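You operate a simulated robot arm through the tools that you are given. There is no shell and no other tool. Be economical: measure what you need, move in short steps, check, and stop when the job is done.

Carry out the task below with a simulated robot arm. There is one attempt and no reset: what you move stays moved.

TASK
Put one of the cedar blocks from the marble top on the oval green tray.
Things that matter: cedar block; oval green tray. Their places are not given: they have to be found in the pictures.

Only the result counts: the job must be done as asked and must still hold three seconds after the hand-in. Knocking over, shifting, dropping, spilling or breaking anything else fails it.

THE ROBOT
A 6-joint arm with a two-finger parallel gripper, fixed in place. Base frame: the origin is at the foot of the arm, x ahead of it, y to its left, z up; the work surface is at about z = 0. Lengths are in m, angles in degrees, forces in N, time in s.
With the tool pointing down near the work surface it reaches from about 0.18 to 0.46 m from the base axis. Its first joint turns from -70.0 to 70.0 degrees. Payload 1.9 kg.
The TCP is the grasp point between the finger pads, 0.023 m short of the fingertips. In the tool frame z runs along the fingers and y along their closing line. The gripper opens to 0.094 m. The fingers are 0.038 m wide and 0.01 m thick; the gripper's body (0.054 by 0.096 m) begins 0.039 m behind the TCP.
Orientation is told as [roll, pitch, yaw] about the base's x, y, z axes, in that order, counted from this pose: with the fingers straight down and closing along the base's y, the tool's x points along the base's -x, its y along +y and its z along -z.

THE INTERFACE
- The arm moves only by the tool drive_tool. Its arguments are lists of equal length, an entry for each row: "slide": the shift along the tool's x, y, z in m, a list of three; "rotation": the turn, a rotation vector about the tool's x, y, z in degrees, a list of three; "claw": the opening in per cent of the stroke, from 0 (shut) to 100 (fully open). In form: {"slide": [[x, y, z], ...], "rotation": [[wx, wy, wz], ...], "claw": [claw, ...]}. A call has 1 to 10 rows; each row shifts and turns the commanded pose from where the row before left it, along the tool's axes as they then stand. A row lasts 0.2 s, in which the tool goes at most 0.05 m and 8.6 degrees; a call with a longer step from one row to the next is refused whole, and so is a gripper value outside its range. Where a pose cannot be reached the arm comes as near as it can. A force on the tool above 40 N (or 10 N above the force at the start of the call, whichever is more), or a blocked arm, ends the call early, and 0.2 s more pass. Each finger travels about 0.108 m/s and halts on what it meets, pressing with about 31 N; the grip force reading is that of the motor and also rises with nothing between the fingers. The clock runs only during rows and for 0.2 s after the last one: add rows that do not move to give the fingers time. It gives the time, the measured TCP pose, the force on the tool (base axes), the opening and the grip force at its end, in the units of the frame above (readings bear some noise).
- Cameras (640 x 400 px; columns grow to the right, rows downward): "scene" is fixed at [0.0429, 0.3004, 0.432]; the picture's right is [-0.87, -0.50, 0.00], its down [-0.24, 0.42, -0.87] and it looks along [0.43, -0.76, -0.49] (base axes); focal length 371 px, centre (320, 200). "wrist" rides on the gripper at [-0.039, 0, -0.044] in the tool frame; the picture's right is [0.00, -1.00, 0.00], its down [0.97, 0.00, -0.24] and it looks along [0.24, 0.00, 0.97] (tool axes); focal length 218 px, centre (320, 200).
- grab_frame(camera): a new picture of that camera. No time passes.
- point_at(camera, pixels): for up to 12 pixels [column, row] of the newest picture of that camera ("zoom" is the newest enlarged one), the place [x, y, z] in the base frame of the surface seen there, good to about 0.003 m. No time passes.
- inspect(camera, box): a new picture of the part [left, top, right, bottom] of that camera's present view, enlarged. No time passes.
- sign_off(): hands the job in; it is judged then, once.

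Go step by step. Measure first, check grasps and placings, and put right what went wrong. The budget is 60 turns and 26 pictures, counting those below and the enlarged ones. Unless the task says otherwise, let go and move clear before handing in, and close with one line.

The tools are called after ">>>" as name(argument=value, ...) on one line, values as JSON. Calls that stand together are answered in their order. drive_tool: Moves the arm, as the interface text tells. Its arguments: {"type":"object","properties":{"slide":{"type":"array"},"rotation":{"type":"array"},"claw":{"type":"array"}},"required":["slide","rotation","claw"]} The other tools are called the same way: grab_frame (camera) takes a picture; point_at (camera, pixels) gives the place of the surface under pixels of a picture; inspect (camera, box) takes an enlarged picture of a part of a camera's view; sign_off () hands the job in.

At the start:

```text
clock: 0.0
ee_pos: [0.2394, -0.0927, 0.2241]
ee_rot: [0.0, 0.0, 0.0]
ft_force: [0.2, -0.4, 0.8]
width: 0.0939
grip_force: 0.2
```

scene: 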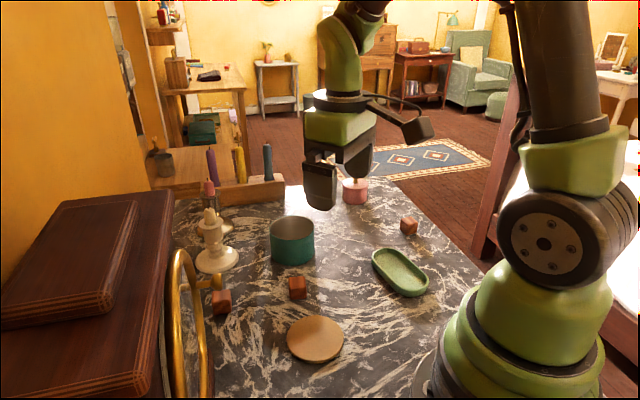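
wrist: 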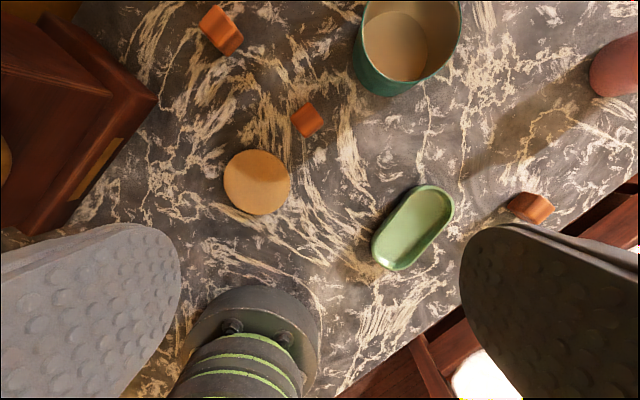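

The scene shows three cedar blocks at about (222,301), (298,287) and (408,225), and the green tray at (400,272). I'll measure the blocks and tray.

>>> point_at(camera="scene", pixels=[[298, 281], [298, 292], [408, 220], [408, 230], [222, 296], [400, 272], [380, 255], [418, 290], [373, 252], [426, 292], [292, 225], [315, 340]])

>>> point_at(camera="wrist", pixels=[[308, 119], [530, 207], [413, 228], [430, 205], [397, 250], [303, 101], [324, 121], [308, 137], [291, 117], [413, 187], [452, 200], [378, 258]])

>>> inspect(camera="wrist", box=[220, 60, 460, 280])

>>> inspect(camera="scene", box=[260, 200, 450, 320])

```text
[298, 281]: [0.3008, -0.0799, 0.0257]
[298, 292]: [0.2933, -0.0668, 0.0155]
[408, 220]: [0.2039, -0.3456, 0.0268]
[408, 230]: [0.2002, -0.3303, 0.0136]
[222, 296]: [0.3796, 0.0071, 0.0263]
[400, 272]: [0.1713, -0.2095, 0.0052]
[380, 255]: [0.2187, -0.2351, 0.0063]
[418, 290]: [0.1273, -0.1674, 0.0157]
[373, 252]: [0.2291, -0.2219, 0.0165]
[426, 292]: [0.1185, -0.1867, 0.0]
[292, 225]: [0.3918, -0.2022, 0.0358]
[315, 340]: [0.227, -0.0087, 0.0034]
```

```text
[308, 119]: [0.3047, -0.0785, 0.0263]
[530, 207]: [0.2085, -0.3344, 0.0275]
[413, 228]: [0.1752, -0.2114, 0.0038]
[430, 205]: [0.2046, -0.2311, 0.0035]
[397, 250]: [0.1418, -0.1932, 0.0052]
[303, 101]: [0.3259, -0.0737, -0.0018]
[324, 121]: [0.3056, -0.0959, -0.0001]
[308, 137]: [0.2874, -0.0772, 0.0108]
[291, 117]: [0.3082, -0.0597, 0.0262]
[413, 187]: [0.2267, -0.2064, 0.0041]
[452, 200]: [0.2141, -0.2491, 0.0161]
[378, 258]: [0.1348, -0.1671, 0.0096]
```

```text
1.82 times, centred on (340, 170) of wrist
```

zoom: 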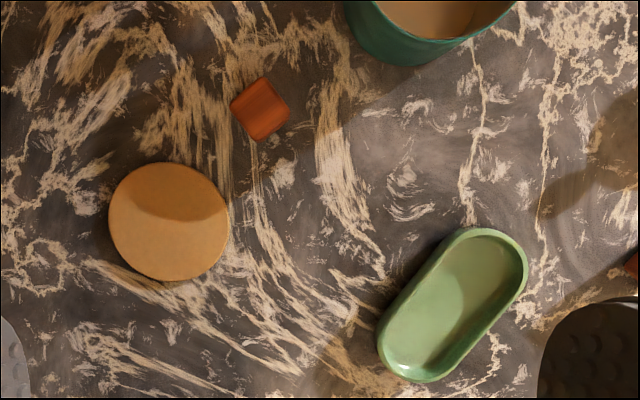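

```text
3.33 times, centred on (355, 260) of scene
```

zoom: 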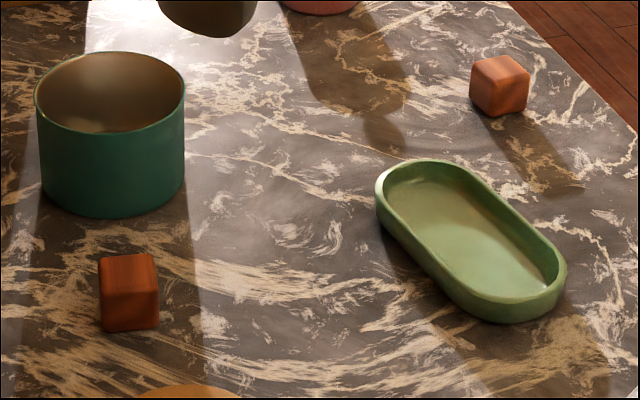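

Block 1 centre is about (0.303, -0.078) with its top at 0.026, and its edges sit at roughly 30–38°. The tray centre is about (0.174, -0.21), its long axis about -33°. I'll hover over the block at yaw ≈ 30° and check.

>>> drive_tool(slide=[[-0.021, 0.005, 0.033], [-0.021, 0.005, 0.033], [-0.0216, 0.0047, 0.034], [0, 0, 0], [0, 0, 0], [0, 0, 0], [0, 0, 0], [0, 0, 0]], rotation=[[0, 0, 0], [0, 0, 0], [0, 0, 0], [0, 0, -7.5], [0, 0, -7.5], [0, 0, -7.5], [0, 0, -7.5], [0, 0, 0]], claw=[70, 70, 70, 70, 70, 70, 70, 70])

>>> grab_frame(camera="wrist")

```text
clock: 1.8
ee_pos: [0.3021, -0.0771, 0.1259]
ee_rot: [0.0, 0.0, 30.1]
ft_force: [-0.6, 0.1, 0.2]
width: 0.0658
grip_force: 0.1
```

```text
21 pictures are left
```

wrist: 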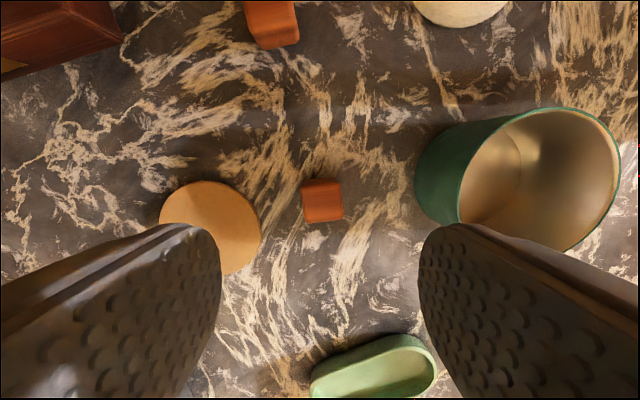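

The block at (322,200) is nicely square to the picture at this yaw. I'll locate its top precisely.

>>> inspect(camera="wrist", box=[272, 170, 368, 230])

>>> point_at(camera="wrist", pixels=[[304, 184], [338, 182], [340, 217], [307, 219], [322, 200], [222, 195], [257, 235], [438, 190]])

```text
6.67 times, centred on (320, 200) of wrist
```

zoom: 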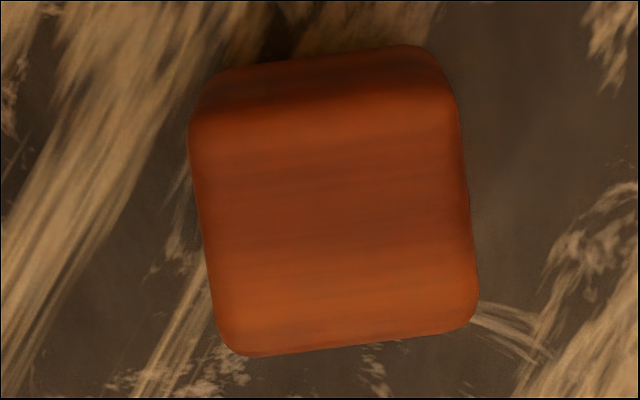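

```text
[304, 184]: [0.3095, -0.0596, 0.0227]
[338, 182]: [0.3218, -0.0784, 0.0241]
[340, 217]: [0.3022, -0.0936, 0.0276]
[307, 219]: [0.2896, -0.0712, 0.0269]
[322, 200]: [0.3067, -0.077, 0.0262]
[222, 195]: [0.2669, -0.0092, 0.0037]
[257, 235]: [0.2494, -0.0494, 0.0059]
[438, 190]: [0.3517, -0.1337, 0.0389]
```

The block is turned about 6° further, with its centre at (0.3057, -0.076). I'll correct for that and descend to z = 0.033, which keeps the tips 1 cm above the table.

>>> drive_tool(slide=[[0, 0, 0], [-0.0036, -0.0014, 0], [0, 0, 0.03], [0, 0, 0.03], [0, 0, 0.02], [0, 0, 0.013], [0, 0, 0]], rotation=[[0, 0, -6.2], [0, 0, 0], [0, 0, 0], [0, 0, 0], [0, 0, 0], [0, 0, 0], [0, 0, 0]], claw=[70, 70, 70, 70, 70, 70, 70])

>>> grab_frame(camera="wrist")

```text
clock: 3.4
ee_pos: [0.3052, -0.0764, 0.0318]
ee_rot: [0.1, 0.0, 36.1]
ft_force: [1.3, 0.8, -0.2]
width: 0.0658
grip_force: 0.1
```

```text
19 pictures are left
```

wrist: 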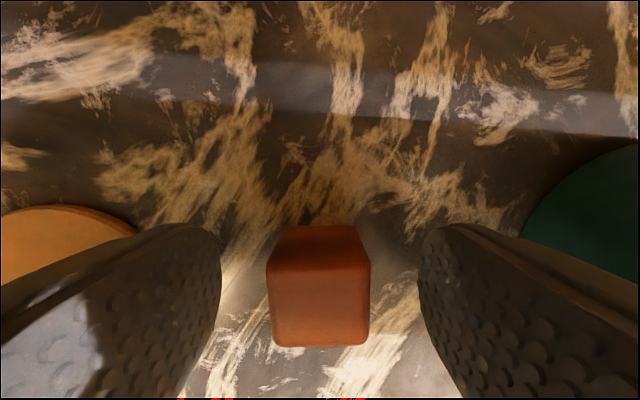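

The block at (319,290) is centred and square between the fingers. I'll close and lift a little.

>>> drive_tool(slide=[[0, 0, 0], [0, 0, 0], [0, 0, 0], [0, 0, 0], [0, 0, -0.02], [0, 0, -0.03], [0, 0, 0]], rotation=[[0, 0, 0], [0, 0, 0], [0, 0, 0], [0, 0, 0], [0, 0, 0], [0, 0, 0], [0, 0, 0]], claw=[10, 10, 10, 10, 10, 10, 10])

>>> grab_frame(camera="wrist")

```text
clock: 5.0
ee_pos: [0.307, -0.0774, 0.0804]
ee_rot: [0.0, 0.0, 36.1]
ft_force: [-0.1, 0.4, 0.6]
width: 0.0267
grip_force: 30.5
```

```text
18 pictures are left
```

wrist: 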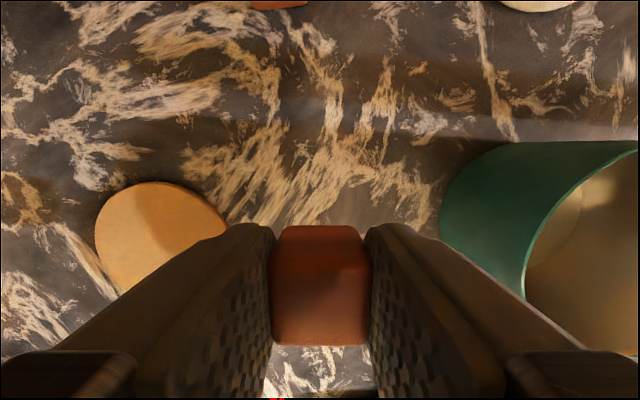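

The block is held (width 0.0267 m). I'll lift, turn to yaw 57° along the tray's long axis, and move over the tray.

>>> drive_tool(slide=[[0, 0, -0.03], [0, 0, 0], [0, 0, 0], [0, 0, 0], [0.036, 0.0078, 0], [0.037, 0.0078, 0], [0.037, 0.0079, 0], [0.037, 0.0079, 0], [0.0367, 0.0079, 0], [0, 0, 0]], rotation=[[0, 0, 0], [0, 0, -7], [0, 0, -7], [0, 0, -7], [0, 0, 0], [0, 0, 0], [0, 0, 0], [0, 0, 0], [0, 0, 0], [0, 0, 0]], claw=[10, 10, 10, 10, 10, 10, 10, 10, 10, 10])

>>> grab_frame(camera="wrist")

>>> inspect(camera="scene", box=[310, 180, 480, 310])

```text
clock: 7.2
ee_pos: [0.1755, -0.2085, 0.1099]
ee_rot: [0.0, 0.0, 57.2]
ft_force: [0.1, 0.6, 0.1]
width: 0.0263
grip_force: 31.0
```

```text
17 pictures are left
```

wrist: 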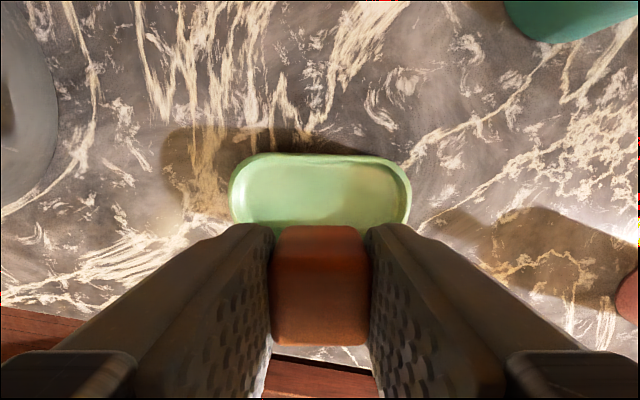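

```text
3.08 times, centred on (395, 245) of scene
```

zoom: 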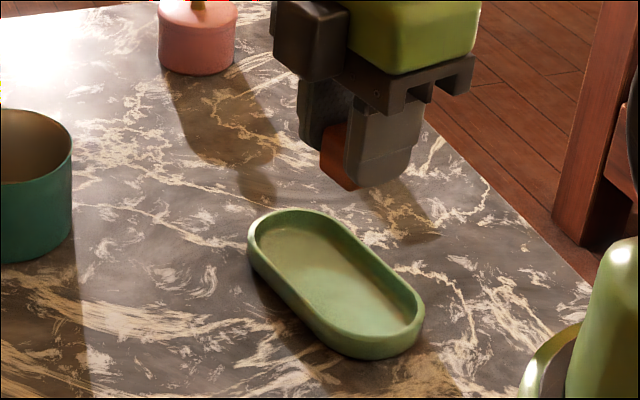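

The tray is aligned with the closing line. I'll measure its rim to confirm the centre.

>>> point_at(camera="wrist", pixels=[[232, 190], [408, 190], [320, 156], [260, 156], [380, 156], [320, 190], [234, 215], [406, 215]])

>>> point_at(camera="zoom", pixels=[[250, 240], [419, 310], [285, 213], [375, 343], [262, 262], [350, 345], [310, 295], [365, 255], [335, 285]])

```text
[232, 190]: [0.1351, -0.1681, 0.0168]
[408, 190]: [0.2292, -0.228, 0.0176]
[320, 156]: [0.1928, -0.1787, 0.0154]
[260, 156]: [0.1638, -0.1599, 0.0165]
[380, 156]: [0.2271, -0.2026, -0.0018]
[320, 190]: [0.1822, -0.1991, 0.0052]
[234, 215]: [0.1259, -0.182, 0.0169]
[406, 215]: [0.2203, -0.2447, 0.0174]
```

```text
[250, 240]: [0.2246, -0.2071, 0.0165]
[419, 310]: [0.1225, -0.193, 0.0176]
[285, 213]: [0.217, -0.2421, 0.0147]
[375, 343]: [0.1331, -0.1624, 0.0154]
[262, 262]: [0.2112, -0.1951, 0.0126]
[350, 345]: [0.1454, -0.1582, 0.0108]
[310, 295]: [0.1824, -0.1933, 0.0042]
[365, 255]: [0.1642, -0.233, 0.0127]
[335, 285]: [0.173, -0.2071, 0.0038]
```

Tray centre is about (0.1755, -0.206), floor 0.0045 and rim 0.017. I'll nudge slightly and lower to TCP z ≈ 0.038.

>>> drive_tool(slide=[[-0.0018, 0, 0], [0, 0, 0.025], [0, 0, 0.025], [0, 0, 0.014], [0, 0, 0.005], [0, 0, 0.002], [0, 0, 0]], rotation=[[0, 0, 0], [0, 0, 0], [0, 0, 0], [0, 0, 0], [0, 0, 0], [0, 0, 0], [0, 0, 0]], claw=[10, 10, 10, 10, 10, 10, 10])

>>> inspect(camera="scene", box=[310, 200, 480, 310])

```text
clock: 8.8
ee_pos: [0.175, -0.2079, 0.041]
ee_rot: [0.0, 0.0, 57.2]
ft_force: [-0.4, 0.4, -0.8]
width: 0.0265
grip_force: 31.3
```

```text
3.64 times, centred on (395, 255) of scene
```

zoom: 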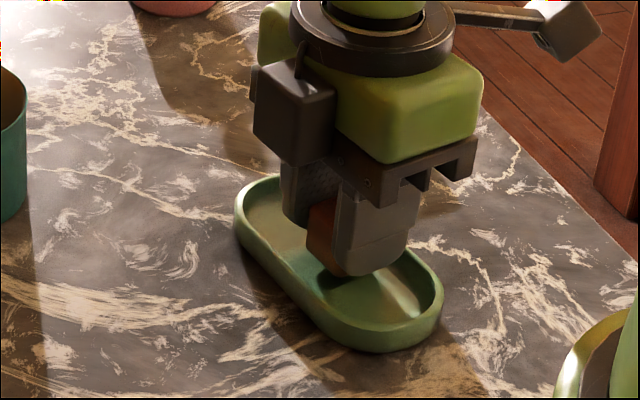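

The block is over the tray with no contact yet at z = 0.041. I'll lower in millimetre steps.

>>> drive_tool(slide=[[-0.001, 0, 0.0015], [0, 0, 0.001], [0, 0, 0.001], [0, 0, 0]], rotation=[[0, 0, 0], [0, 0, 0], [0, 0, 0], [0, 0, 0]], claw=[10, 10, 10, 10])

```text
clock: 9.8
ee_pos: [0.1751, -0.2065, 0.038]
ee_rot: [-0.1, 0.1, 57.2]
ft_force: [-0.9, 0.5, -0.1]
width: 0.0265
grip_force: 30.9
```

The reading is z = 0.038, about 1–2 mm above the floor and with no contact force. I'll lower 1 mm more, open to about 55% (the fingers stay inside the tray's length), and then retreat upward.

>>> drive_tool(slide=[[0, 0, 0.001], [0, 0, 0], [0, 0, 0], [0, 0, 0], [0, 0, 0], [0, 0, -0.01], [0, 0, -0.03], [0, 0, -0.04], [0, 0, -0.03], [0, 0, 0]], rotation=[[0, 0, 0], [0, 0, 0], [0, 0, 0], [0, 0, 0], [0, 0, 0], [0, 0, 0], [0, 0, 0], [0, 0, 0], [0, 0, 0], [0, 0, 0]], claw=[10, 10, 55, 55, 55, 55, 55, 55, 55, 55])

>>> grab_frame(camera="scene")

>>> grab_frame(camera="wrist")

```text
clock: 12.0
ee_pos: [0.1719, -0.2069, 0.1465]
ee_rot: [0.0, 0.1, 57.2]
ft_force: [-0.6, 0.5, 0.2]
width: 0.0517
grip_force: 0.0
```

```text
14 pictures are left
```

scene: 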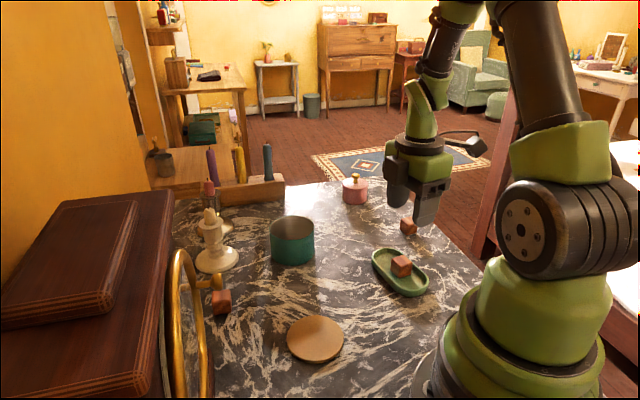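

```text
13 pictures are left
```

wrist: 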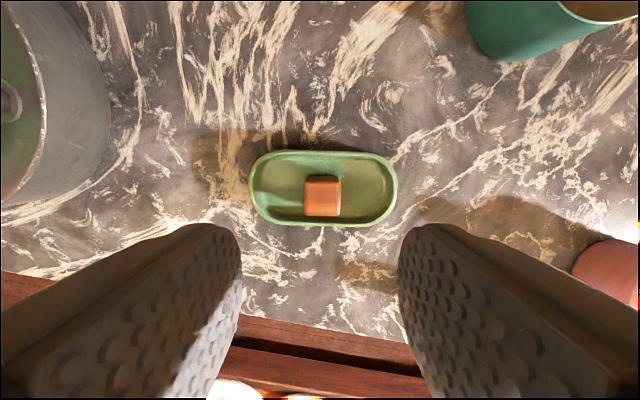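

The block sits inside the tray at (401,265) in the scene view, and everything else is unmoved. I'll take one close look to be sure it lies flat.

>>> inspect(camera="scene", box=[360, 235, 440, 305])

>>> inspect(camera="wrist", box=[240, 140, 410, 240])

```text
5.71 times, centred on (400, 270) of scene
```

zoom: 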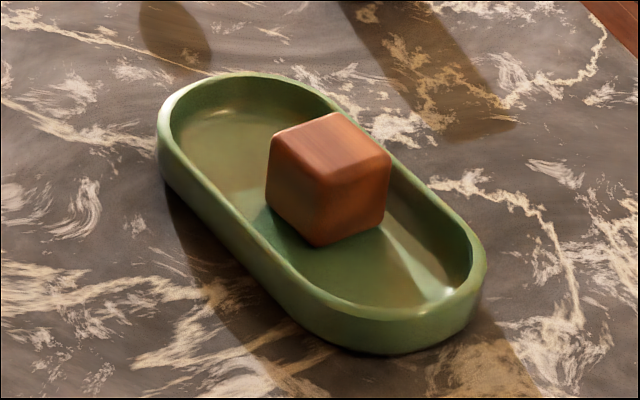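

```text
3.76 times, centred on (325, 190) of wrist
```

zoom: 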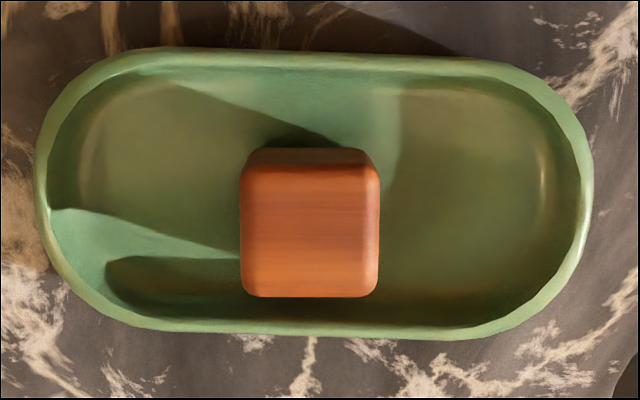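

The block lies flat on the tray floor and the gripper is clear, so I'm handing in.

>>> sign_off()

```text
The job is handed in.
```

One cedar block now rests flat inside the oval green tray; the last pictures show nothing else moved, and the job is handed in.
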